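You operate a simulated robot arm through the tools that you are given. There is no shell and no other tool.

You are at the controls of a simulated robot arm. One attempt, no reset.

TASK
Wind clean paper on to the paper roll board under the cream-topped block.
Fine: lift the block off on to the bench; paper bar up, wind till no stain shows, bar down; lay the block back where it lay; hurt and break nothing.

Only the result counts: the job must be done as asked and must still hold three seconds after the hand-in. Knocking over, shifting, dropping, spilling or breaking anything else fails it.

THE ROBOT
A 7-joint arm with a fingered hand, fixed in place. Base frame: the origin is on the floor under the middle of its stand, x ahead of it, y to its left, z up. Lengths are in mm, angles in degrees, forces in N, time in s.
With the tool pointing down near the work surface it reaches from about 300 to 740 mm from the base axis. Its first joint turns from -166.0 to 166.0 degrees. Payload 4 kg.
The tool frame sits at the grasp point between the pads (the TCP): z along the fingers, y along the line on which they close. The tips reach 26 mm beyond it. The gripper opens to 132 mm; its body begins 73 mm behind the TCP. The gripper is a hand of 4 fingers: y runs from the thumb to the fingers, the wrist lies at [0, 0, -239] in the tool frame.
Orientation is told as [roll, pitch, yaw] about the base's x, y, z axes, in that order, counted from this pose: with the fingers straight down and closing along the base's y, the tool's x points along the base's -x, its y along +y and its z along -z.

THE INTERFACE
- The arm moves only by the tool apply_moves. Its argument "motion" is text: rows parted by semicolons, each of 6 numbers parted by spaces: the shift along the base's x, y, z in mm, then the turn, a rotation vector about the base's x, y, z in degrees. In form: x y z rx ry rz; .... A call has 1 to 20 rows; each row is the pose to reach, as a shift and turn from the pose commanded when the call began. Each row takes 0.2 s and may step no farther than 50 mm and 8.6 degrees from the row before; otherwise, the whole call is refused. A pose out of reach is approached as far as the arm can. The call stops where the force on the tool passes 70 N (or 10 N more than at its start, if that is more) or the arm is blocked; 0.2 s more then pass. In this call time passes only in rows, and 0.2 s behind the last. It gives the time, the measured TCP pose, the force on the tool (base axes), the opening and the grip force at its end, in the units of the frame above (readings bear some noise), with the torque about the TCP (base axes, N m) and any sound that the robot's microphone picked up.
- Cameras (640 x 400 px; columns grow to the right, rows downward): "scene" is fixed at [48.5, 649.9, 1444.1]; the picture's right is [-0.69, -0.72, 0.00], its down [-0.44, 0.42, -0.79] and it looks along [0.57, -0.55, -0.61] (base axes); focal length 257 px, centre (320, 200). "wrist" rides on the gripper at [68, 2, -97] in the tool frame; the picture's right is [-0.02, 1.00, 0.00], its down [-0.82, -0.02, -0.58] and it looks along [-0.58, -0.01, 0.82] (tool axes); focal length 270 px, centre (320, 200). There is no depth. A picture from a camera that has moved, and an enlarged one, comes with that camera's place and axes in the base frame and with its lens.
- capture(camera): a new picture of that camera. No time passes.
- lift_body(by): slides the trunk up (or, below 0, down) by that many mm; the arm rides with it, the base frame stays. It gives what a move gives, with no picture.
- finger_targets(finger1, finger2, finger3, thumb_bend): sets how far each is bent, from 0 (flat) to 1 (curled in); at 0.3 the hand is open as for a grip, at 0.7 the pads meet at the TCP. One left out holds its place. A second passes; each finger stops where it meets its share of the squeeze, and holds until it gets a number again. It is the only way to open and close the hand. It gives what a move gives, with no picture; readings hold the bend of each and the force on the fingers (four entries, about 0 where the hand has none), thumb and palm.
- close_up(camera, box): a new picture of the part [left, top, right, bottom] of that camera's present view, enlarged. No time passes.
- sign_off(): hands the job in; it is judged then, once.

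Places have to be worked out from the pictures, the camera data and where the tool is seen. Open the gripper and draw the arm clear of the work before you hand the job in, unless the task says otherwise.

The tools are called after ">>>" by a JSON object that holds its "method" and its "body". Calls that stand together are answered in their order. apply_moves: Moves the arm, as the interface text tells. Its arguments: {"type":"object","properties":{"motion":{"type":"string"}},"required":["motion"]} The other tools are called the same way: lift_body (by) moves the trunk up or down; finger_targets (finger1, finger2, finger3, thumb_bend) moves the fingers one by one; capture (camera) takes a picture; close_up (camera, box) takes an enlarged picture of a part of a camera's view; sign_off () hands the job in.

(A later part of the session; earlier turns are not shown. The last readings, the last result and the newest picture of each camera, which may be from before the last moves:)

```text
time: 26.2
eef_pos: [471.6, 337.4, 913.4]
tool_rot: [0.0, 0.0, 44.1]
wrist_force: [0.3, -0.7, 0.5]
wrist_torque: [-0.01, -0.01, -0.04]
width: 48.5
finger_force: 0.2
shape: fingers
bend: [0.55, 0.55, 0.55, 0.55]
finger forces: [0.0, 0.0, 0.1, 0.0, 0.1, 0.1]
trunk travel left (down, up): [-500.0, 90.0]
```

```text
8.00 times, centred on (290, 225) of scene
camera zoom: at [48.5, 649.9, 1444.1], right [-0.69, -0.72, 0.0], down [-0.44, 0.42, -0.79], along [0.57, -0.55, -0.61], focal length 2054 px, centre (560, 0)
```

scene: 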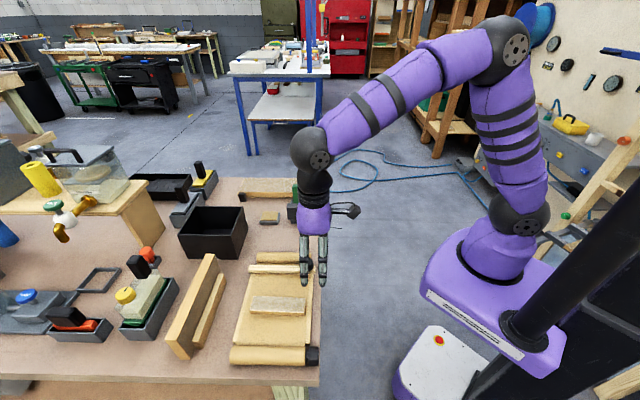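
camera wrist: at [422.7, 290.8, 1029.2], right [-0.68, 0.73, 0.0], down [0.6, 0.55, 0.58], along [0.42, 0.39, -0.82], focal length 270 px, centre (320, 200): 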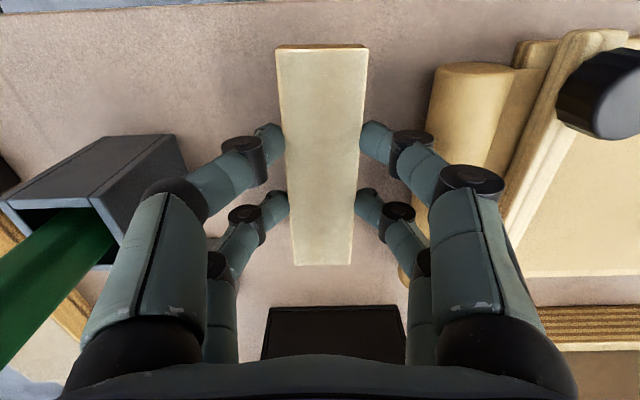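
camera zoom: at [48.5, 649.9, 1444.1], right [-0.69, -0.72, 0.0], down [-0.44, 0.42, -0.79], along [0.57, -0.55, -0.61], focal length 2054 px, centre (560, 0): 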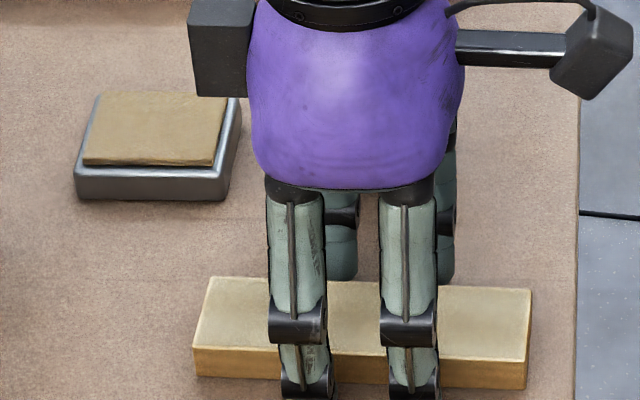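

The block is released on the bench, fingers clear on both sides. I raise straight up and look at the uncovered paper.

>>> {"method": "apply_moves", "body": {"motion": "0 0 5 0 0 0; 0 0 15 0 0 0; 0 0 35 0 0 0; 0 0 60 0 0 0; 0 0 90 0 0 0; 0 0 110 0 0 0"}}

>>> {"method": "close_up", "body": {"camera": "scene", "box": [220, 235, 330, 375]}}

>>> {"method": "capture", "body": {"camera": "wrist"}}

```text
time: 27.6
eef_pos: [473.2, 335.7, 1024.3]
tool_rot: [0.1, -0.1, 44.2]
wrist_force: [0.0, 0.7, -0.4]
wrist_torque: [0.01, -0.03, 0.0]
width: 48.3
finger_force: 0.1
shape: fingers
bend: [0.55, 0.55, 0.55, 0.55]
finger forces: [0.0, 0.0, 0.0, 0.0, 0.0, 0.0]
trunk travel left (down, up): [-500.0, 90.0]
```

```text
2.86 times, centred on (275, 305) of scene
camera zoom: at [48.5, 649.9, 1444.1], right [-0.69, -0.72, 0.0], down [-0.44, 0.42, -0.79], along [0.57, -0.55, -0.61], focal length 733 px, centre (449, -100)
```

zoom: 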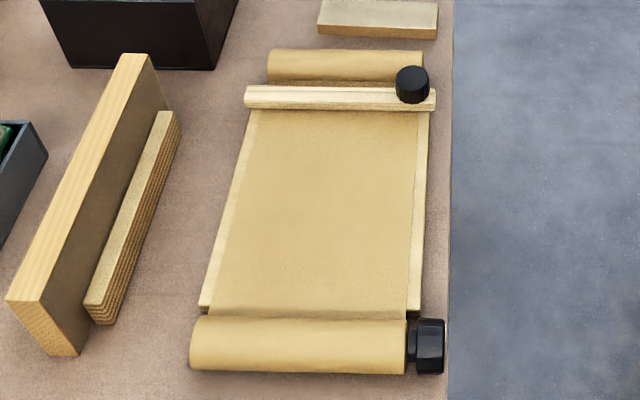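

```text
taken
camera wrist: at [423.7, 290.8, 1121.2], right [-0.68, 0.73, 0.0], down [0.6, 0.55, 0.58], along [0.42, 0.39, -0.82], focal length 270 px, centre (320, 200)
```

wrist: 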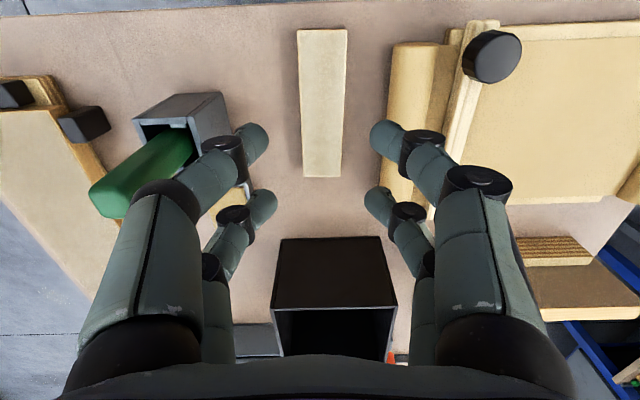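

I zoom in on the paper to find the stain.

>>> {"method": "close_up", "body": {"camera": "scene", "box": [240, 260, 310, 350]}}

>>> {"method": "close_up", "body": {"camera": "wrist", "box": [440, 10, 640, 230]}}

```text
4.44 times, centred on (275, 305) of scene
camera zoom: at [48.5, 649.9, 1444.1], right [-0.69, -0.72, 0.0], down [-0.44, 0.42, -0.79], along [0.57, -0.55, -0.61], focal length 1141 px, centre (520, -267)
```

zoom: 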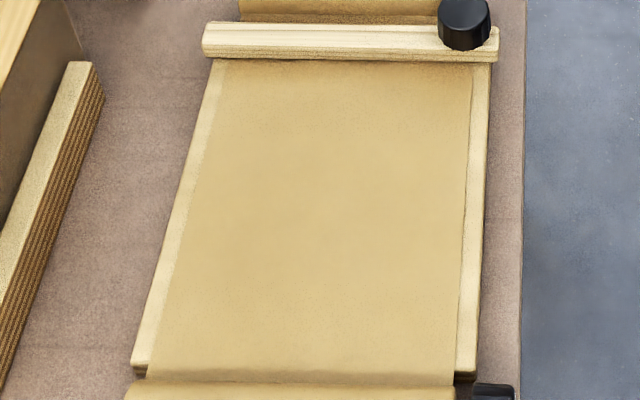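

```text
1.82 times, centred on (540, 120) of wrist
camera zoom: at [423.7, 290.8, 1121.2], right [-0.68, 0.73, 0.0], down [0.6, 0.55, 0.58], along [0.42, 0.39, -0.82], focal length 491 px, centre (-80, 346)
```

zoom: 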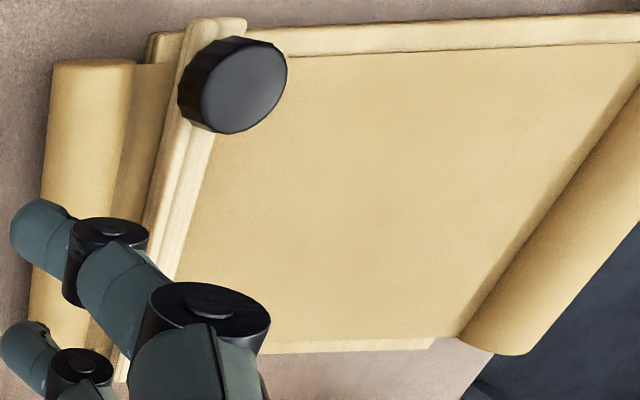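

No clear stain stands out from here. I move the hand to look straight at the paper from closer up.

>>> {"method": "apply_moves", "body": {"motion": "-20 10 10 0 0 0; -55 30 20 0 0 0; -95 53 20 0 0 0; -137 77 20 0 0 0; -165 98 10 0 0 0; -178 108 0 0 0 0"}}

>>> {"method": "capture", "body": {"camera": "wrist"}}

>>> {"method": "close_up", "body": {"camera": "wrist", "box": [160, 60, 480, 260]}}

```text
time: 29.0
eef_pos: [294.8, 445.9, 1024.8]
tool_rot: [0.0, -0.1, 44.2]
wrist_force: [-0.5, 0.3, 0.2]
wrist_torque: [-0.02, -0.01, 0.02]
width: 48.4
finger_force: 0.0
shape: fingers
bend: [0.55, 0.55, 0.55, 0.55]
finger forces: [0.1, 0.0, 0.1, 0.1, 0.0, 0.1]
trunk travel left (down, up): [-500.0, 90.0]
```

```text
taken
camera wrist: at [244.4, 399.8, 1121.0], right [-0.68, 0.73, 0.0], down [0.6, 0.55, 0.58], along [0.42, 0.39, -0.82], focal length 270 px, centre (320, 200)
```

wrist: 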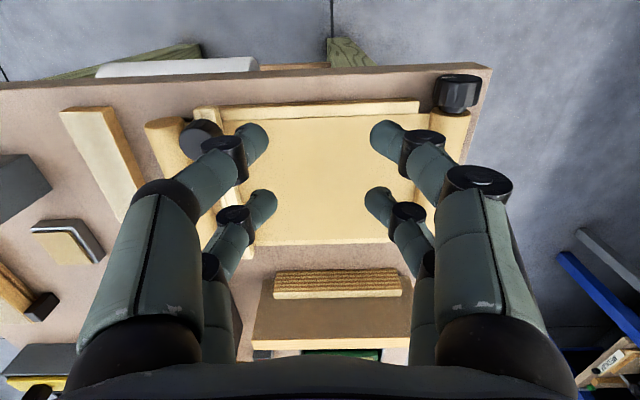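

```text
2.00 times, centred on (320, 160) of wrist
camera zoom: at [244.4, 399.8, 1121.0], right [-0.68, 0.73, 0.0], down [0.6, 0.55, 0.58], along [0.42, 0.39, -0.82], focal length 541 px, centre (320, 280)
```

zoom: 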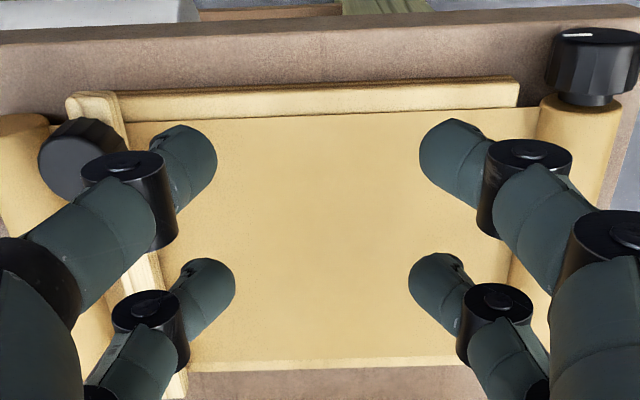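

I still see no distinct stain, so I will track winding by the knob's mark and by wound length. Next is the bar: its knob is at about (365, 388), top z≈935. I move above it and check alignment.

>>> {"method": "apply_moves", "body": {"motion": "23 -19 0 0 0 0; 47 -38 -10 0 0 0; 70.5 -58 -25 0 0 0; 70.5 -58 -45 0 0 0"}}

>>> {"method": "finger_targets", "body": {"finger1": 0.5, "finger2": 0.5, "finger3": 0.5, "thumb_bend": 0.5}}

>>> {"method": "capture", "body": {"camera": "wrist"}}

>>> {"method": "close_up", "body": {"camera": "scene", "box": [260, 200, 350, 290]}}

```text
time: 30.0
eef_pos: [364.7, 386.6, 978.6]
tool_rot: [0.0, -0.1, 44.2]
wrist_force: [-0.6, -0.9, 0.2]
wrist_torque: [0.02, -0.01, 0.01]
width: 48.5
finger_force: 0.1
shape: fingers
bend: [0.55, 0.55, 0.55, 0.55]
finger forces: [0.0, 0.1, 0.0, 0.0, 0.1, 0.0]
trunk travel left (down, up): [-500.0, 90.0]
```

```text
time: 31.0
eef_pos: [365.4, 386.9, 978.4]
tool_rot: [0.0, 0.0, 44.2]
wrist_force: [-0.5, 0.0, 0.8]
wrist_torque: [0.0, -0.01, 0.02]
width: 65.4
finger_force: 0.2
shape: fingers
bend: [0.5, 0.5, 0.5, 0.5]
finger forces: [0.1, 0.1, 0.1, 0.0, 0.1, 0.1]
trunk travel left (down, up): [-500.0, 90.0]
```

```text
taken
camera wrist: at [315.1, 340.2, 1075.6], right [-0.68, 0.73, 0.0], down [0.6, 0.55, 0.58], along [0.42, 0.39, -0.82], focal length 270 px, centre (320, 200)
```

wrist: 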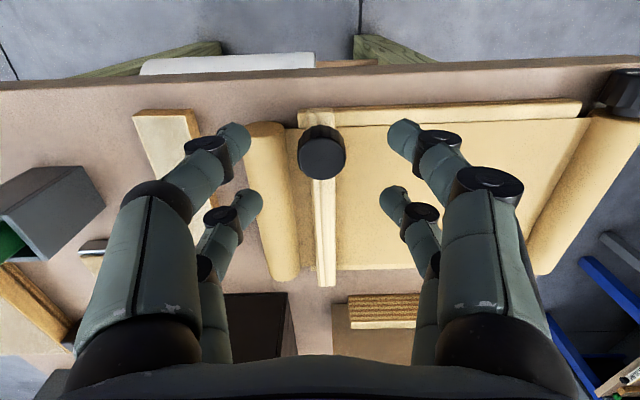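

```text
4.44 times, centred on (305, 245) of scene
camera zoom: at [48.5, 649.9, 1444.1], right [-0.69, -0.72, 0.0], down [-0.44, 0.42, -0.79], along [0.57, -0.55, -0.61], focal length 1141 px, centre (387, 0)
```

zoom: 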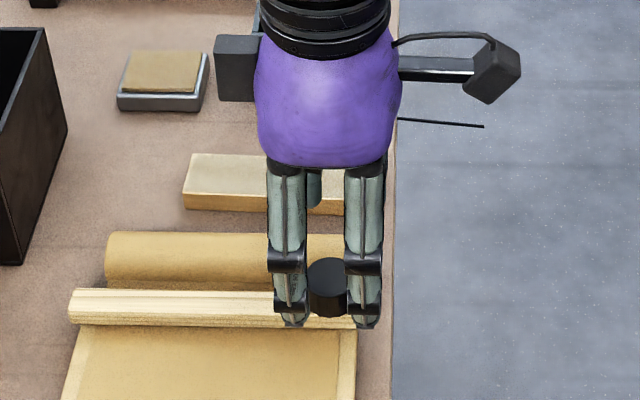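

The knob is centred between the finger pairs, about 2 mm toward the +y fingers. I correct and lower to z≈943, then look.

>>> {"method": "apply_moves", "body": {"motion": "-0.7 1.8 -8 0 0 0; -0.7 1.8 -16 0 0 0; -0.7 1.8 -24 0 0 0; -0.7 1.8 -31 0 0 0; -0.7 1.8 -36 0 0 0"}}

>>> {"method": "capture", "body": {"camera": "wrist"}}

>>> {"method": "close_up", "body": {"camera": "scene", "box": [260, 220, 340, 290]}}

```text
time: 32.2
eef_pos: [364.5, 390.2, 944.3]
tool_rot: [0.1, -0.2, 44.2]
wrist_force: [-1.2, -0.4, 12.7]
wrist_torque: [-0.31, -0.47, -0.05]
width: 65.4
finger_force: 6.7
shape: fingers
bend: [0.5, 0.5, 0.52, 0.5]
finger forces: [0.1, 0.1, 12.3, 0.1, 0.0, 0.0]
trunk travel left (down, up): [-500.0, 90.0]
```

```text
taken
camera wrist: at [314.6, 343.1, 1041.1], right [-0.68, 0.73, 0.0], down [0.6, 0.55, 0.58], along [0.43, 0.39, -0.81], focal length 270 px, centre (320, 200)
```

wrist: 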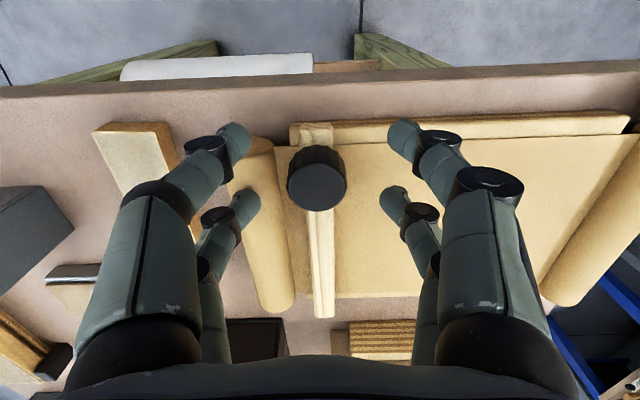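

```text
5.71 times, centred on (300, 255) of scene
camera zoom: at [48.5, 649.9, 1444.1], right [-0.69, -0.72, 0.0], down [-0.44, 0.42, -0.79], along [0.57, -0.55, -0.61], focal length 1467 px, centre (434, -114)
```

zoom: 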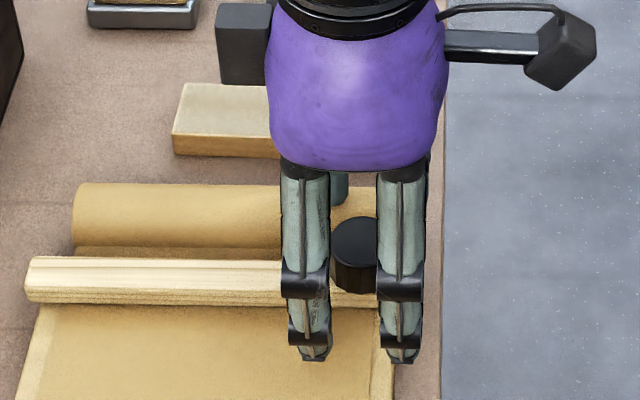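

Finger3 landed on the supply roll (12 N), so I raise at once 9 mm; I'll narrow the grip before coming down around the knob.

>>> {"method": "apply_moves", "body": {"motion": "0 0 4 0 0 0; 0 0 9 0 0 0; 0 0 12 0 0 0"}}

>>> {"method": "finger_targets", "body": {"finger1": 0.6, "finger2": 0.6, "finger3": 0.6, "thumb_bend": 0.6}}

>>> {"method": "close_up", "body": {"camera": "wrist", "box": [180, 80, 460, 280]}}

>>> {"method": "close_up", "body": {"camera": "scene", "box": [260, 220, 340, 290]}}

```text
time: 33.0
eef_pos: [364.4, 388.1, 955.1]
tool_rot: [0.0, -0.1, 44.2]
wrist_force: [0.3, 0.7, 0.4]
wrist_torque: [-0.02, -0.01, -0.05]
width: 65.4
finger_force: 0.0
shape: fingers
bend: [0.5, 0.5, 0.5, 0.5]
finger forces: [0.0, 0.1, 0.0, 0.0, 0.0, 0.0]
trunk travel left (down, up): [-500.0, 90.0]
```

```text
time: 34.0
eef_pos: [364.6, 388.5, 953.9]
tool_rot: [0.0, 0.1, 44.2]
wrist_force: [0.4, 0.7, -0.1]
wrist_torque: [0.02, -0.06, -0.01]
width: 33.4
finger_force: 0.2
shape: fingers
bend: [0.6, 0.6, 0.6, 0.6]
finger forces: [0.0, 0.1, 0.1, 0.1, 0.0, 0.0]
trunk travel left (down, up): [-500.0, 90.0]
```

```text
2.00 times, centred on (320, 180) of wrist
camera zoom: at [314.6, 341.9, 1051.2], right [-0.68, 0.73, 0.0], down [0.6, 0.55, 0.58], along [0.42, 0.39, -0.82], focal length 541 px, centre (320, 240)
```

zoom: 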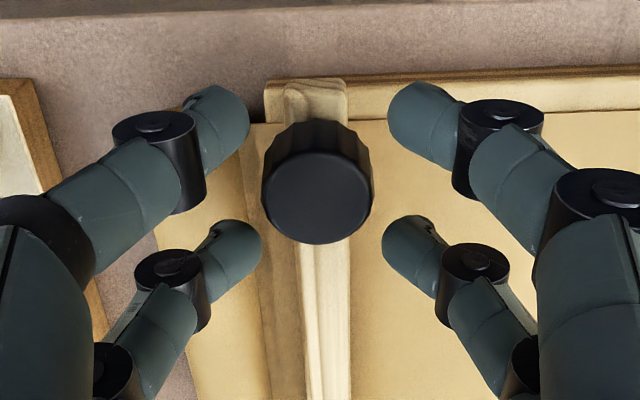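

```text
5.71 times, centred on (300, 255) of scene
camera zoom: at [48.5, 649.9, 1444.1], right [-0.69, -0.72, 0.0], down [-0.44, 0.42, -0.79], along [0.57, -0.55, -0.61], focal length 1467 px, centre (434, -114)
```

zoom: 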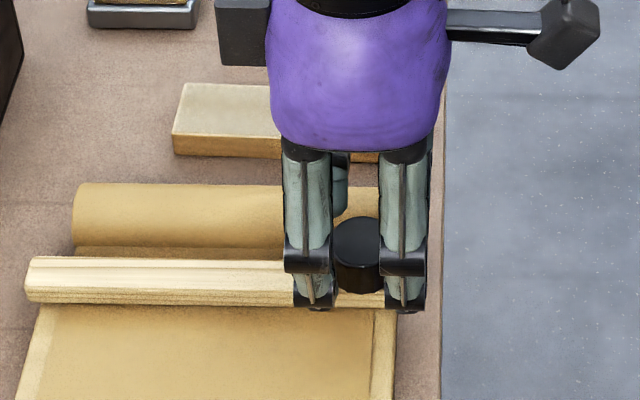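

The narrowed fingers straddle the knob evenly. I lower about 10 mm so the tips sit beside the knob just above the bar.

>>> {"method": "apply_moves", "body": {"motion": "0 0 -3 0 0 0; 0 0 -6 0 0 0; 0 0 -8 0 0 0; 0 0 -10 0 0 0"}}

>>> {"method": "close_up", "body": {"camera": "wrist", "box": [180, 80, 460, 280]}}

>>> {"method": "close_up", "body": {"camera": "scene", "box": [270, 235, 330, 285]}}

```text
time: 35.0
eef_pos: [364.4, 388.4, 945.1]
tool_rot: [0.0, 0.0, 44.2]
wrist_force: [0.2, -0.6, 0.0]
wrist_torque: [0.0, 0.02, 0.02]
width: 32.8
finger_force: 0.0
shape: fingers
bend: [0.6, 0.6, 0.6, 0.6]
finger forces: [0.0, 0.0, 0.1, 0.1, 0.0, 0.1]
trunk travel left (down, up): [-500.0, 90.0]
```

```text
2.00 times, centred on (320, 180) of wrist
camera zoom: at [314.7, 342.5, 1041.3], right [-0.68, 0.73, 0.0], down [0.6, 0.55, 0.58], along [0.42, 0.39, -0.82], focal length 541 px, centre (320, 240)
```

zoom: 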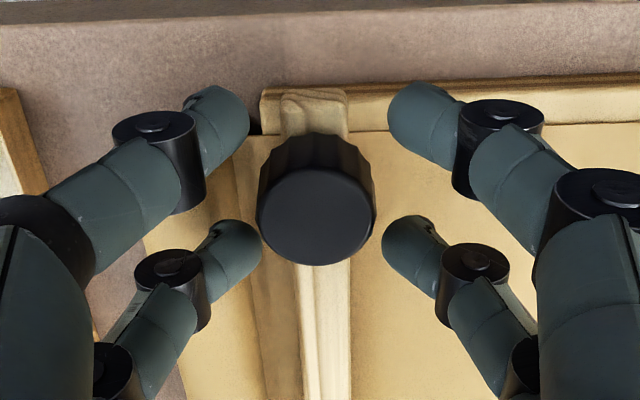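

```text
8.00 times, centred on (300, 260) of scene
camera zoom: at [48.5, 649.9, 1444.1], right [-0.69, -0.72, 0.0], down [-0.44, 0.42, -0.79], along [0.57, -0.55, -0.61], focal length 2054 px, centre (480, -280)
```

zoom: 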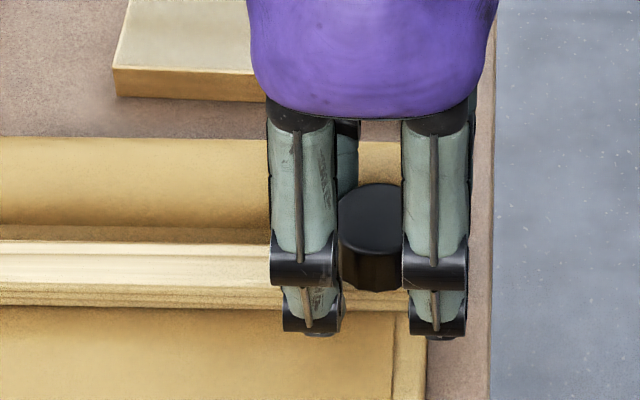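

Good centring. I close the four fingers round the knob.

>>> {"method": "finger_targets", "body": {"finger1": 0.68, "finger2": 0.68, "finger3": 0.68, "thumb_bend": 0.68}}

>>> {"method": "close_up", "body": {"camera": "wrist", "box": [180, 80, 460, 280]}}

>>> {"method": "close_up", "body": {"camera": "scene", "box": [270, 235, 330, 285]}}

```text
time: 36.0
eef_pos: [365.4, 387.5, 944.8]
tool_rot: [0.0, -0.1, 44.2]
wrist_force: [1.1, 0.4, -0.3]
wrist_torque: [0.01, -0.06, -0.01]
width: 7.7
finger_force: 0.9
shape: fingers
bend: [0.68, 0.67, 0.66, 0.68]
finger forces: [0.0, 0.8, 1.3, 0.1, 0.0, 0.0]
trunk travel left (down, up): [-500.0, 90.0]
```

```text
2.00 times, centred on (320, 180) of wrist
camera zoom: at [314.8, 342.5, 1041.3], right [-0.68, 0.73, 0.0], down [0.6, 0.55, 0.58], along [0.42, 0.39, -0.82], focal length 541 px, centre (320, 240)
```

zoom: 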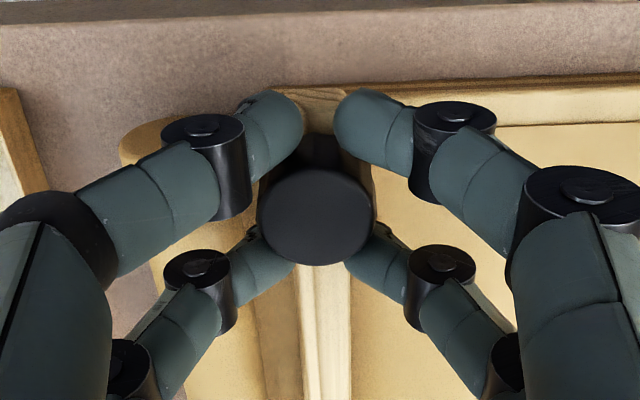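

```text
8.00 times, centred on (300, 260) of scene
camera zoom: at [48.5, 649.9, 1444.1], right [-0.69, -0.72, 0.0], down [-0.44, 0.42, -0.79], along [0.57, -0.55, -0.61], focal length 2054 px, centre (480, -280)
```

zoom: 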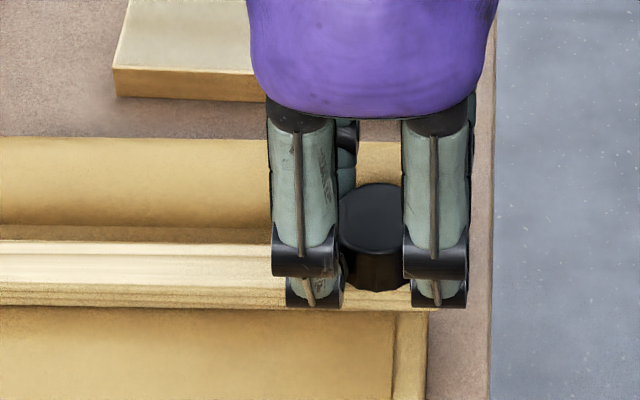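

The far pair touches but the near pair does not, so the knob is about 2 mm further along +n. I shift 2 mm that way and close a bit more.

>>> {"method": "apply_moves", "body": {"motion": "0.7 0.7 0 0 0 0; 1.5 1.5 0 0 0 0"}}

>>> {"method": "finger_targets", "body": {"finger1": 0.74, "finger2": 0.74, "finger3": 0.74, "thumb_bend": 0.74}}

>>> {"method": "close_up", "body": {"camera": "wrist", "box": [180, 80, 460, 280]}}

```text
time: 36.6
eef_pos: [365.0, 390.1, 945.0]
tool_rot: [0.0, 0.0, 44.2]
wrist_force: [1.3, -0.8, -0.8]
wrist_torque: [0.03, -0.02, 0.0]
width: 7.8
finger_force: 0.4
shape: fingers
bend: [0.68, 0.67, 0.67, 0.68]
finger forces: [0.1, 0.2, 0.6, 0.0, 0.5, 0.1]
trunk travel left (down, up): [-500.0, 90.0]
```

```text
time: 37.6
eef_pos: [365.9, 389.6, 945.8]
tool_rot: [0.0, 0.0, 44.3]
wrist_force: [1.3, -1.4, -0.5]
wrist_torque: [-0.07, -0.03, -0.03]
width: 0.0
finger_force: 8.9
shape: fingers
bend: [0.72, 0.72, 0.71, 0.72]
finger forces: [3.9, 4.2, 5.1, 0.0, 5.4, 0.1]
trunk travel left (down, up): [-500.0, 90.0]
```

```text
2.00 times, centred on (320, 180) of wrist
camera zoom: at [316.4, 343.7, 1041.6], right [-0.68, 0.73, 0.0], down [0.6, 0.55, 0.58], along [0.42, 0.39, -0.82], focal length 541 px, centre (320, 240)
```

zoom: 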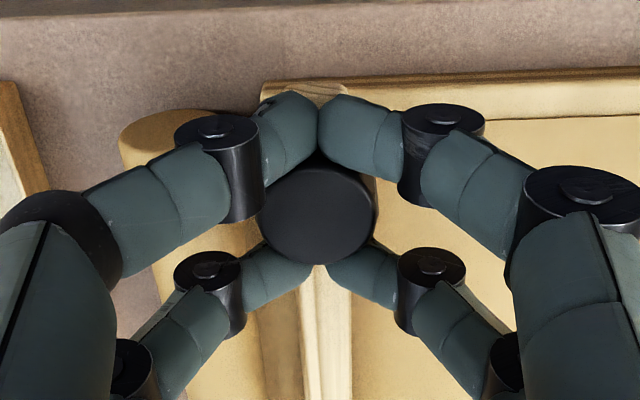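

The knob is caged by all four fingers (≈4–5 N each). I try a careful 4 mm lift and read the force.

>>> {"method": "apply_moves", "body": {"motion": "0 0 1 0 0 0; 0 0 2 0 0 0; 0 0 3 0 0 0; 0 0 4 0 0 0"}}

>>> {"method": "close_up", "body": {"camera": "scene", "box": [240, 235, 330, 285]}}

>>> {"method": "close_up", "body": {"camera": "wrist", "box": [180, 80, 460, 330]}}

```text
time: 38.6
eef_pos: [366.6, 390.7, 949.5]
tool_rot: [0.1, 0.0, 44.3]
wrist_force: [4.9, 1.3, -1.5]
wrist_torque: [-0.07, -0.03, -0.04]
width: 0.2
finger_force: 9.7
shape: fingers
bend: [0.73, 0.72, 0.71, 0.72]
finger forces: [3.5, 4.4, 6.1, 0.0, 5.5, 0.1]
trunk travel left (down, up): [-500.0, 90.0]
```

```text
7.11 times, centred on (285, 260) of scene
camera zoom: at [48.5, 649.9, 1444.1], right [-0.69, -0.72, 0.0], down [-0.44, 0.42, -0.79], along [0.57, -0.55, -0.61], focal length 1825 px, centre (569, -227)
```

zoom: 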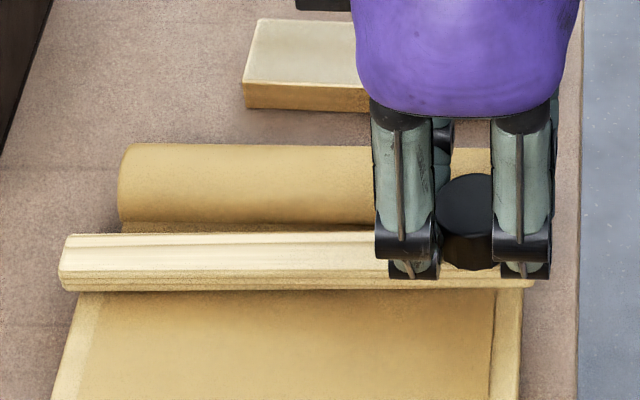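

```text
1.60 times, centred on (320, 205) of wrist
camera zoom: at [316.5, 344.3, 1045.7], right [-0.68, 0.73, 0.0], down [0.6, 0.55, 0.58], along [0.42, 0.39, -0.82], focal length 432 px, centre (320, 192)
```

zoom: 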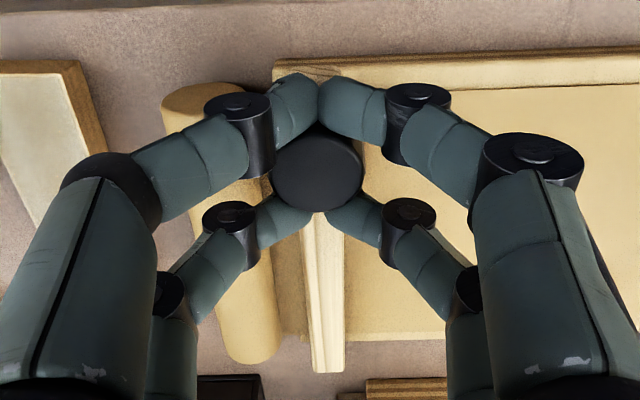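

The knob rises with the hand at low force (a few N sideways). I lift 8 mm more and compare both ends of the bar.

>>> {"method": "apply_moves", "body": {"motion": "0 0 2 0 0 0; 0 0 4 0 0 0; 0 0 6 0 0 0; 0 0 8 0 0 0"}}

>>> {"method": "close_up", "body": {"camera": "scene", "box": [240, 235, 330, 285]}}

>>> {"method": "close_up", "body": {"camera": "wrist", "box": [180, 80, 460, 330]}}

```text
time: 39.6
eef_pos: [365.9, 391.8, 956.6]
tool_rot: [0.0, 0.0, 44.3]
wrist_force: [8.7, 6.4, -3.2]
wrist_torque: [0.0, -0.09, 0.01]
width: 0.1
finger_force: 11.0
shape: fingers
bend: [0.73, 0.72, 0.71, 0.72]
finger forces: [0.0, 7.2, 8.9, 0.1, 5.6, 0.0]
trunk travel left (down, up): [-500.0, 90.0]
```

```text
7.11 times, centred on (285, 260) of scene
camera zoom: at [48.5, 649.9, 1444.1], right [-0.69, -0.72, 0.0], down [-0.44, 0.42, -0.79], along [0.57, -0.55, -0.61], focal length 1825 px, centre (569, -227)
```

zoom: 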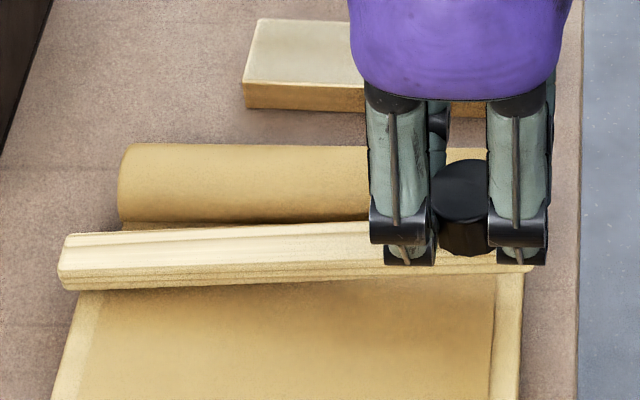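

```text
1.60 times, centred on (320, 205) of wrist
camera zoom: at [317.3, 345.1, 1053.1], right [-0.68, 0.73, 0.0], down [0.6, 0.55, 0.58], along [0.42, 0.39, -0.82], focal length 432 px, centre (320, 192)
```

zoom: 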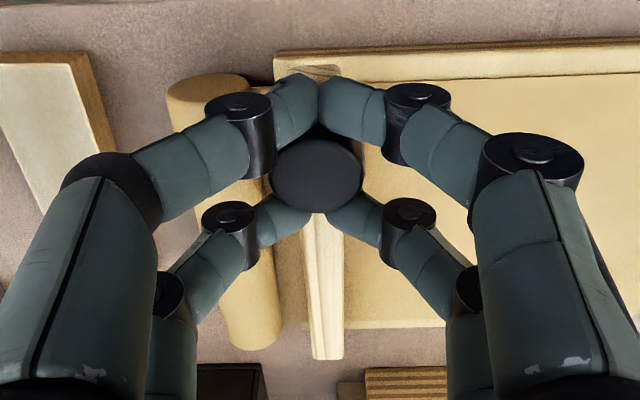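

The bar is hinged at its far end: the near end rises and the constraint pulls the hand toward +n. I follow the arc about the hinge (n≈675, z≈905), tilting the tool with the bar, to about 12°.

>>> {"method": "apply_moves", "body": {"motion": "1.43 1.39 0 -1.74 1.79 0; 2.8 2.72 -0.2 -3.42 3.51 0; 3.9 3.8 3.4 -4.5 4.63 0; 5.02 4.88 7 -5.58 5.74 0; 6.6 6.4 11.5 -6.97 7.17 0; 8.24 8.02 16.1 -8.37 8.6 0"}}

>>> {"method": "close_up", "body": {"camera": "scene", "box": [230, 215, 340, 290]}}

>>> {"method": "close_up", "body": {"camera": "wrist", "box": [180, 80, 460, 330]}}

```text
time: 41.0
eef_pos: [373.6, 397.4, 973.8]
tool_rot: [-0.1, 12.1, 44.2]
wrist_force: [0.3, -2.2, -0.2]
wrist_torque: [-0.01, -0.02, 0.0]
width: 0.0
finger_force: 11.4
shape: fingers
bend: [0.73, 0.72, 0.72, 0.72]
finger forces: [5.6, 4.3, 5.5, 0.1, 7.0, 0.1]
trunk travel left (down, up): [-500.0, 90.0]
```

```text
5.33 times, centred on (285, 252) of scene
camera zoom: at [48.5, 649.9, 1444.1], right [-0.69, -0.72, 0.0], down [-0.44, 0.42, -0.79], along [0.57, -0.55, -0.61], focal length 1369 px, centre (507, -80)
```

zoom: 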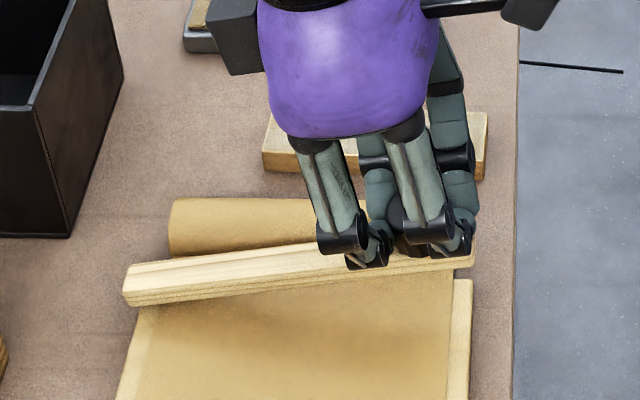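

```text
1.60 times, centred on (320, 205) of wrist
camera zoom: at [339.7, 366.9, 1082.3], right [-0.68, 0.73, -0.01], down [0.67, 0.63, 0.39], along [0.29, 0.26, -0.92], focal length 432 px, centre (320, 192)
```

zoom: 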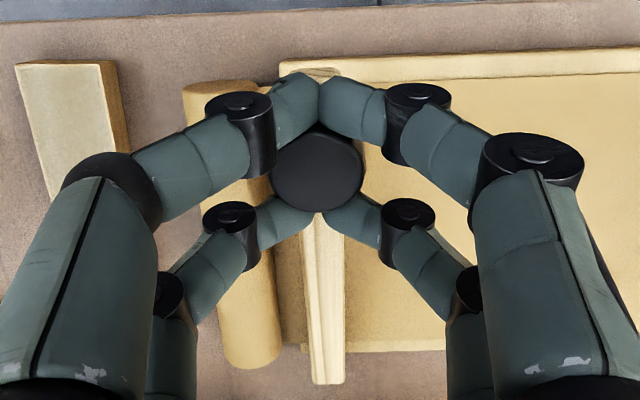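

Forces are almost zero on this arc, so the hinge estimate is good and the bar is light. I continue along the arc to 30°.

>>> {"method": "apply_moves", "body": {"motion": "1.72 1.67 4.5 -1.39 1.43 0; 3.58 3.49 8.8 -2.79 2.87 0; 5.59 5.44 13.1 -4.18 4.3 0; 7.67 7.46 17.3 -5.58 5.74 0; 10.4 10.11 22.3 -7.32 7.53 0; 13.33 12.97 27.1 -9.06 9.32 0; 16.42 15.97 31.8 -10.81 11.11 0; 19.64 19.1 36.4 -12.55 12.9 0"}}

>>> {"method": "close_up", "body": {"camera": "scene", "box": [220, 195, 350, 295]}}

>>> {"method": "capture", "body": {"camera": "wrist"}}

```text
time: 42.8
eef_pos: [393.3, 417.0, 1010.1]
tool_rot: [-0.1, 30.0, 44.2]
wrist_force: [-5.8, -6.0, 7.0]
wrist_torque: [-0.08, 0.1, -0.03]
width: 0.0
finger_force: 13.5
shape: fingers
bend: [0.73, 0.73, 0.72, 0.72]
finger forces: [10.0, 3.6, 4.4, 0.0, 9.4, 0.0]
trunk travel left (down, up): [-500.0, 90.0]
```

```text
4.00 times, centred on (285, 245) of scene
camera zoom: at [48.5, 649.9, 1444.1], right [-0.69, -0.72, 0.0], down [-0.44, 0.42, -0.79], along [0.57, -0.55, -0.61], focal length 1027 px, centre (460, 20)
```

zoom: 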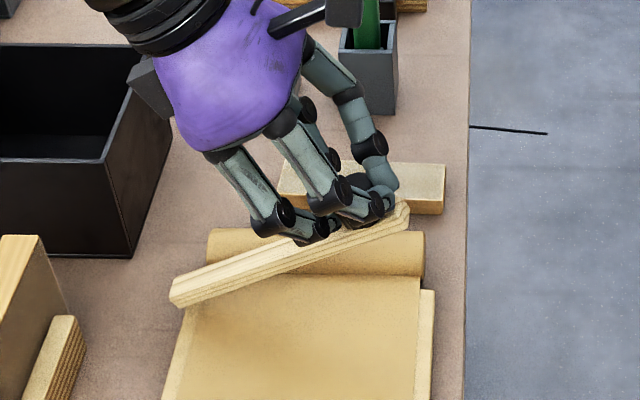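

```text
taken
camera wrist: at [384.1, 410.2, 1127.9], right [-0.68, 0.73, -0.01], down [0.73, 0.68, 0.09], along [0.08, 0.05, -1.0], focal length 270 px, centre (320, 200)
```

wrist: 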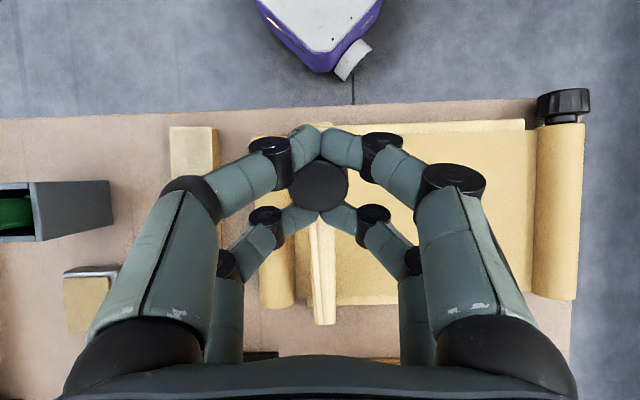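

Holding at 30° the force is mostly radial (hinge slightly further/higher than assumed), with no noticeable weight. To learn safely whether the bar stays by itself, I go back down the arc to about 6° and test there with a tiny possible drop.

>>> {"method": "apply_moves", "body": {"motion": "-2.8 -2.7 -1.5 1.39 -1.43 0; -5.66 -5.51 -4.9 2.79 -2.87 0; -8 -7.8 -9 4.18 -4.3 0; -10.32 -10.04 -13 5.58 -5.74 0; -14.55 -14.15 -21.6 8.37 -8.6 0; -18.35 -17.85 -30.6 11.16 -11.47 0; -21.65 -21.06 -40 13.94 -14.34 0; -24.52 -23.84 -49.6 16.73 -17.21 0"}}

>>> {"method": "close_up", "body": {"camera": "scene", "box": [230, 215, 340, 290]}}

```text
time: 44.6
eef_pos: [370.6, 392.3, 959.1]
tool_rot: [0.0, 5.9, 44.2]
wrist_force: [4.6, 2.2, -1.3]
wrist_torque: [0.04, -0.08, 0.04]
width: 0.0
finger_force: 15.0
shape: fingers
bend: [0.73, 0.72, 0.72, 0.72]
finger forces: [6.1, 6.5, 8.7, 0.0, 7.7, 0.0]
trunk travel left (down, up): [-500.0, 90.0]
```

```text
5.33 times, centred on (285, 252) of scene
camera zoom: at [48.5, 649.9, 1444.1], right [-0.69, -0.72, 0.0], down [-0.44, 0.42, -0.79], along [0.57, -0.55, -0.61], focal length 1369 px, centre (507, -80)
```

zoom: 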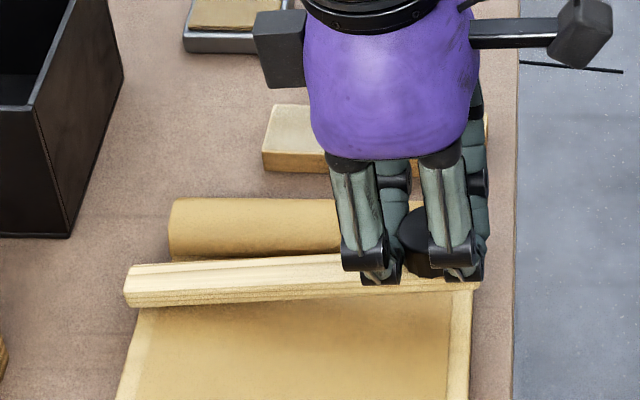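

Now at about 6° I open the fingers slightly to see whether the bar stays.

>>> {"method": "finger_targets", "body": {"finger1": 0.61, "finger2": 0.61, "finger3": 0.61, "thumb_bend": 0.61}}

>>> {"method": "close_up", "body": {"camera": "scene", "box": [230, 215, 340, 290]}}

>>> {"method": "close_up", "body": {"camera": "wrist", "box": [180, 80, 460, 330]}}

```text
time: 45.6
eef_pos: [369.2, 394.4, 959.3]
tool_rot: [0.0, 6.1, 44.1]
wrist_force: [-0.5, -0.5, -0.3]
wrist_torque: [0.0, -0.02, -0.02]
width: 28.7
finger_force: 0.1
shape: fingers
bend: [0.61, 0.61, 0.61, 0.61]
finger forces: [0.0, 0.0, 0.0, 0.0, 0.1, 0.0]
trunk travel left (down, up): [-500.0, 90.0]
```

```text
5.33 times, centred on (285, 252) of scene
camera zoom: at [48.5, 649.9, 1444.1], right [-0.69, -0.72, 0.0], down [-0.44, 0.42, -0.79], along [0.57, -0.55, -0.61], focal length 1369 px, centre (507, -80)
```

zoom: 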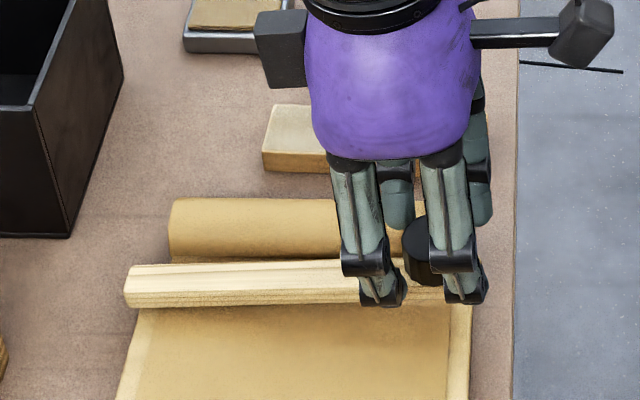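

```text
1.60 times, centred on (320, 205) of wrist
camera zoom: at [326.8, 354.4, 1063.0], right [-0.68, 0.73, 0.0], down [0.64, 0.59, 0.49], along [0.36, 0.33, -0.87], focal length 432 px, centre (320, 192)
```

zoom: 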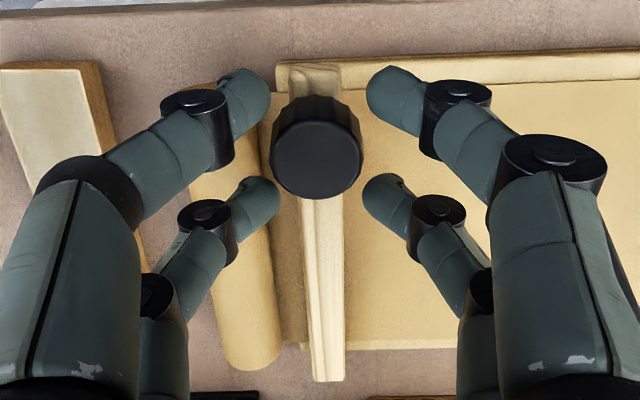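

The knob seems to have dropped part-way. I zoom in to see whether the bar lies flat or is still slightly up.

>>> {"method": "close_up", "body": {"camera": "scene", "box": [245, 240, 325, 290]}}

>>> {"method": "apply_moves", "body": {"motion": "0 0 0 0 0 0; 0 0 0 0 0 0; 0 0 0 0 0 0"}}

>>> {"method": "close_up", "body": {"camera": "scene", "box": [245, 240, 325, 290]}}

```text
8.00 times, centred on (285, 265) of scene
camera zoom: at [48.5, 649.9, 1444.1], right [-0.69, -0.72, 0.0], down [-0.44, 0.42, -0.79], along [0.57, -0.55, -0.61], focal length 2054 px, centre (600, -320)
```

zoom: 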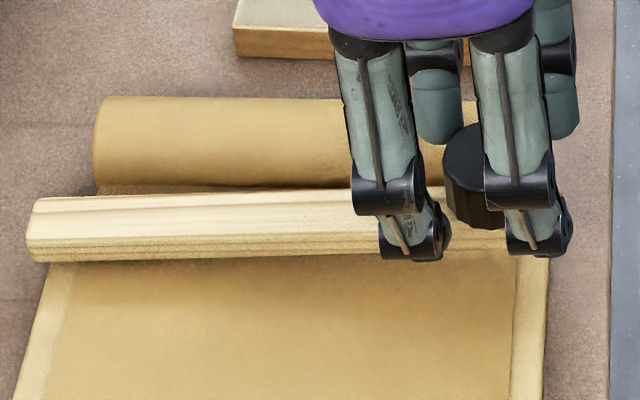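

```text
time: 46.4
eef_pos: [368.7, 392.8, 958.2]
tool_rot: [0.0, 6.0, 44.2]
wrist_force: [-0.1, 0.1, -0.2]
wrist_torque: [0.01, 0.0, 0.01]
width: 28.7
finger_force: 0.1
shape: fingers
bend: [0.61, 0.61, 0.61, 0.61]
finger forces: [0.1, 0.1, 0.1, 0.0, 0.0, 0.0]
trunk travel left (down, up): [-500.0, 90.0]
```

```text
8.00 times, centred on (285, 265) of scene
camera zoom: at [48.5, 649.9, 1444.1], right [-0.69, -0.72, 0.0], down [-0.44, 0.42, -0.79], along [0.57, -0.55, -0.61], focal length 2054 px, centre (600, -320)
```

zoom: 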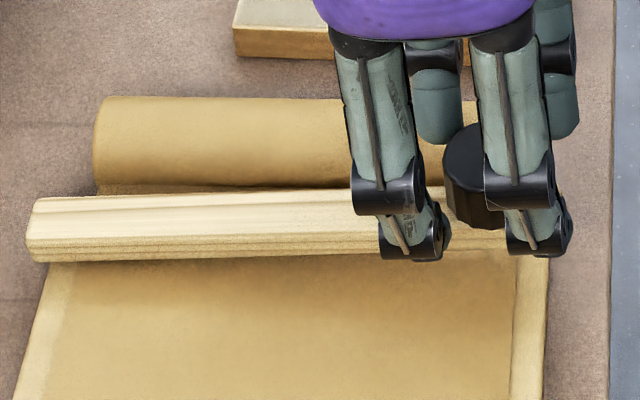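

The bar keeps its position at about 4° (two pictures 0.8 s apart are identical), so hinge friction holds it. I regrip the knob (3 mm lower) and will raise it well up.

>>> {"method": "apply_moves", "body": {"motion": "0 0 -3 0.7 -0.7 0"}}

>>> {"method": "finger_targets", "body": {"finger1": 0.74, "finger2": 0.74, "finger3": 0.74, "thumb_bend": 0.74}}

>>> {"method": "close_up", "body": {"camera": "wrist", "box": [180, 80, 460, 330]}}

```text
time: 46.8
eef_pos: [369.3, 395.2, 958.2]
tool_rot: [0.1, 5.0, 44.2]
wrist_force: [0.1, 0.6, 0.6]
wrist_torque: [-0.01, -0.03, 0.0]
width: 28.6
finger_force: 0.0
shape: fingers
bend: [0.61, 0.61, 0.61, 0.61]
finger forces: [0.0, 0.1, 0.0, 0.0, 0.1, 0.0]
trunk travel left (down, up): [-500.0, 90.0]
```

```text
time: 47.8
eef_pos: [370.3, 393.0, 957.2]
tool_rot: [0.0, 5.0, 44.3]
wrist_force: [1.8, -3.3, -0.1]
wrist_torque: [-0.13, 0.02, 0.04]
width: 1.3
finger_force: 9.6
shape: fingers
bend: [0.72, 0.72, 0.72, 0.71]
finger forces: [4.2, 3.5, 4.6, 0.1, 6.5, 0.0]
trunk travel left (down, up): [-500.0, 90.0]
```

```text
1.60 times, centred on (320, 205) of wrist
camera zoom: at [325.9, 353.1, 1058.8], right [-0.68, 0.73, 0.0], down [0.63, 0.59, 0.5], along [0.37, 0.34, -0.86], focal length 432 px, centre (320, 192)
```

zoom: 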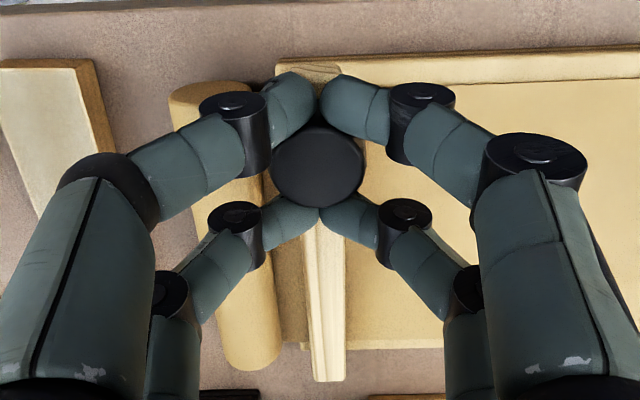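

Regripped. I raise the bar along the refined arc to about 36°.

>>> {"method": "apply_moves", "body": {"motion": "1 1 5 -1.39 1.43 0; 2.08 2.02 10.2 -2.79 2.87 0; 5.31 5.16 19.7 -5.58 5.74 0; 8.96 8.72 28.8 -8.37 8.6 0; 13.12 12.76 37.5 -11.16 11.47 0; 17.71 17.22 45.8 -13.94 14.34 0; 22.58 21.96 53.6 -16.73 17.21 0; 27.89 27.12 60.9 -19.52 20.07 0; 32.12 31.23 66.1 -21.61 22.22 0"}}

>>> {"method": "close_up", "body": {"camera": "scene", "box": [200, 170, 350, 295]}}

>>> {"method": "capture", "body": {"camera": "wrist"}}

```text
time: 49.8
eef_pos: [393.6, 416.4, 1011.2]
tool_rot: [0.2, 31.9, 43.9]
wrist_force: [-4.0, 1.4, 1.8]
wrist_torque: [0.12, -0.01, -0.02]
width: 0.2
finger_force: 13.6
shape: fingers
bend: [0.72, 0.73, 0.73, 0.71]
finger forces: [8.6, 7.9, 5.5, 0.0, 5.8, 0.0]
out of reach, approached as far as the arm can: row 8, 9
trunk travel left (down, up): [-500.0, 90.0]
```

```text
3.20 times, centred on (275, 232) of scene
camera zoom: at [48.5, 649.9, 1444.1], right [-0.69, -0.72, 0.0], down [-0.44, 0.42, -0.79], along [0.57, -0.55, -0.61], focal length 821 px, centre (464, 96)
```

zoom: 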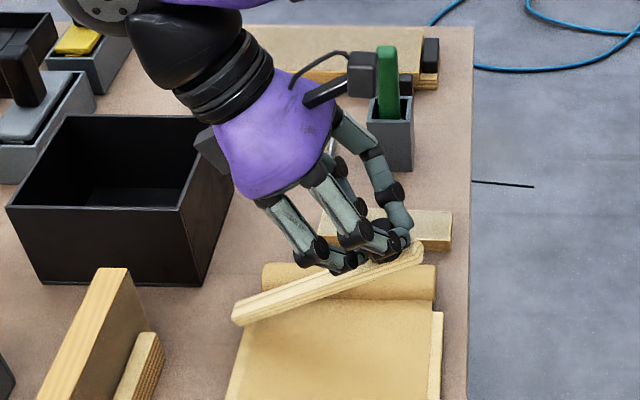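

```text
taken
camera wrist: at [389.4, 412.5, 1129.1], right [-0.68, 0.74, -0.01], down [0.74, 0.67, 0.06], along [0.05, 0.03, -1.0], focal length 270 px, centre (320, 200)
```

wrist: 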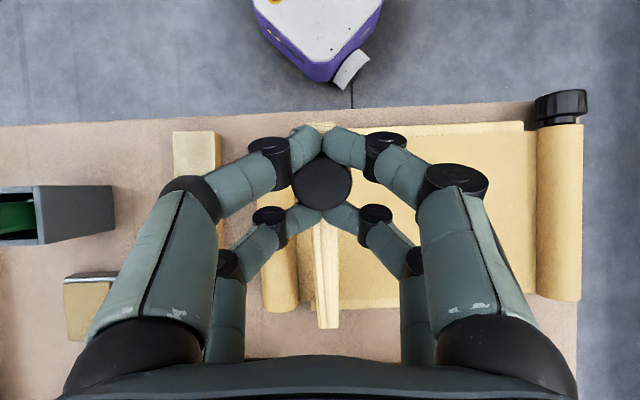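

The arm's reach ends at about 31° tilt. I release the knob here; friction should hold the bar.

>>> {"method": "finger_targets", "body": {"finger1": 0.6, "finger2": 0.6, "finger3": 0.6, "thumb_bend": 0.6}}

>>> {"method": "close_up", "body": {"camera": "scene", "box": [200, 170, 350, 295]}}

>>> {"method": "capture", "body": {"camera": "wrist"}}

```text
time: 50.8
eef_pos: [396.0, 416.1, 1008.9]
tool_rot: [0.0, 31.9, 43.7]
wrist_force: [-0.1, -0.3, 0.7]
wrist_torque: [0.03, 0.0, 0.04]
width: 31.8
finger_force: 0.0
shape: fingers
bend: [0.6, 0.6, 0.6, 0.6]
finger forces: [0.1, 0.0, 0.0, 0.0, 0.0, 0.0]
trunk travel left (down, up): [-500.0, 90.0]
```

```text
3.20 times, centred on (275, 232) of scene
camera zoom: at [48.5, 649.9, 1444.1], right [-0.69, -0.72, 0.0], down [-0.44, 0.42, -0.79], along [0.57, -0.55, -0.61], focal length 821 px, centre (464, 96)
```

zoom: 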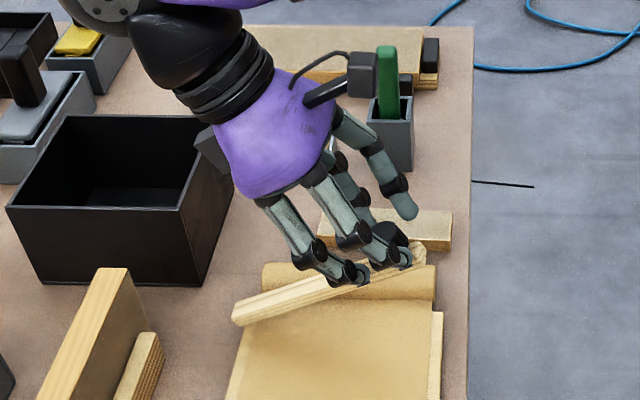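

```text
taken
camera wrist: at [390.1, 412.0, 1128.4], right [-0.67, 0.74, -0.01], down [0.74, 0.67, 0.06], along [0.05, 0.03, -1.0], focal length 270 px, centre (320, 200)
```

wrist: 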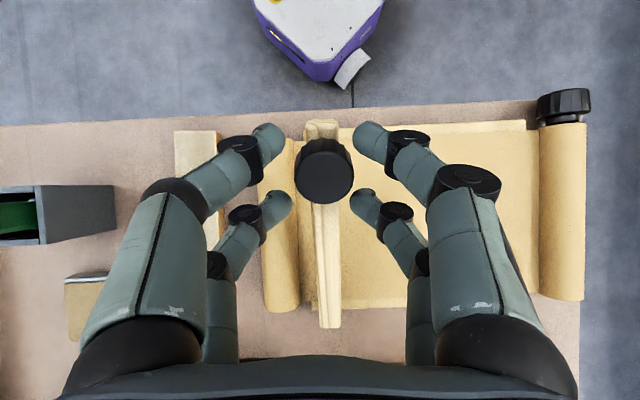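

The bar holds at about 30°. I open the fingers wider so the knob can pass, then check where the commanded pose stands with a null move.

>>> {"method": "finger_targets", "body": {"finger1": 0.48, "finger2": 0.48, "finger3": 0.48, "thumb_bend": 0.48}}

>>> {"method": "apply_moves", "body": {"motion": "0 0 0 0 0 0"}}

```text
time: 51.8
eef_pos: [396.0, 415.2, 1010.0]
tool_rot: [-0.1, 31.8, 43.7]
wrist_force: [1.0, -0.1, 0.1]
wrist_torque: [-0.01, 0.01, 0.02]
width: 72.2
finger_force: 0.1
shape: fingers
bend: [0.48, 0.48, 0.48, 0.48]
finger forces: [0.0, 0.1, 0.0, 0.1, 0.0, 0.1]
trunk travel left (down, up): [-500.0, 90.0]
```

```text
time: 52.2
eef_pos: [396.0, 416.1, 1009.9]
tool_rot: [0.0, 31.9, 43.7]
wrist_force: [-0.6, 0.7, -1.0]
wrist_torque: [0.03, 0.01, 0.05]
width: 72.0
finger_force: 0.1
shape: fingers
bend: [0.48, 0.48, 0.48, 0.48]
finger forces: [0.1, 0.0, 0.0, 0.1, 0.1, 0.1]
trunk travel left (down, up): [-500.0, 90.0]
```

Commanded and actual poses agree. I lift off the knob, straightening the tool as I go, then look at the bar.

>>> {"method": "apply_moves", "body": {"motion": "-2 -2 12 0 0 0; -4 -4 25 2.8 -2.9 0; -7 -7 38 7 -7.2 0; -11 -11 50 11.2 -11.5 0; -15 -15 60 15.3 -15.8 0; -20 -20 65 19.5 -20.1 0; -25 -25 70 22.3 -22.9 0"}}

>>> {"method": "close_up", "body": {"camera": "scene", "box": [200, 170, 350, 295]}}

>>> {"method": "capture", "body": {"camera": "wrist"}}

```text
time: 53.8
eef_pos: [372.1, 388.6, 1080.5]
tool_rot: [0.2, -0.3, 43.7]
wrist_force: [-0.2, 0.0, 0.4]
wrist_torque: [0.01, -0.02, 0.02]
width: 72.0
finger_force: 0.0
shape: fingers
bend: [0.48, 0.48, 0.48, 0.48]
finger forces: [0.1, 0.0, 0.1, 0.0, 0.0, 0.0]
trunk travel left (down, up): [-500.0, 90.0]
```

```text
3.20 times, centred on (275, 232) of scene
camera zoom: at [48.5, 649.9, 1444.1], right [-0.69, -0.72, 0.0], down [-0.44, 0.42, -0.79], along [0.57, -0.55, -0.61], focal length 821 px, centre (464, 96)
```

zoom: 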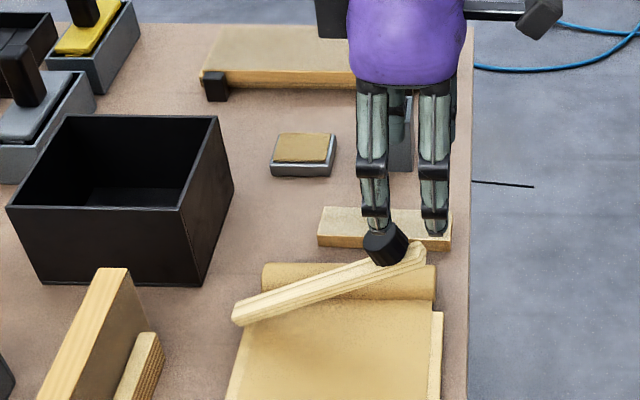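

```text
taken
camera wrist: at [321.2, 342.5, 1177.2], right [-0.67, 0.74, 0.01], down [0.6, 0.55, 0.58], along [0.43, 0.39, -0.81], focal length 270 px, centre (320, 200)
```

wrist: 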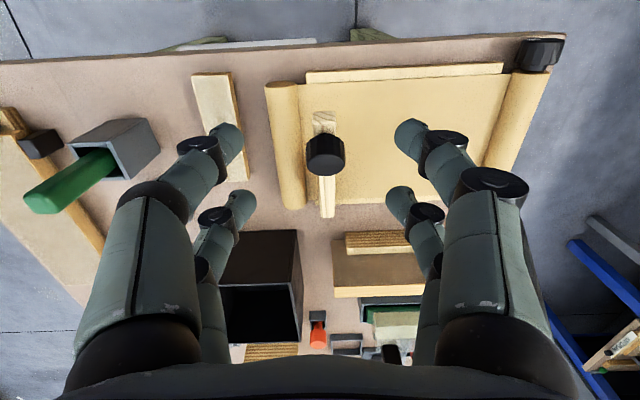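

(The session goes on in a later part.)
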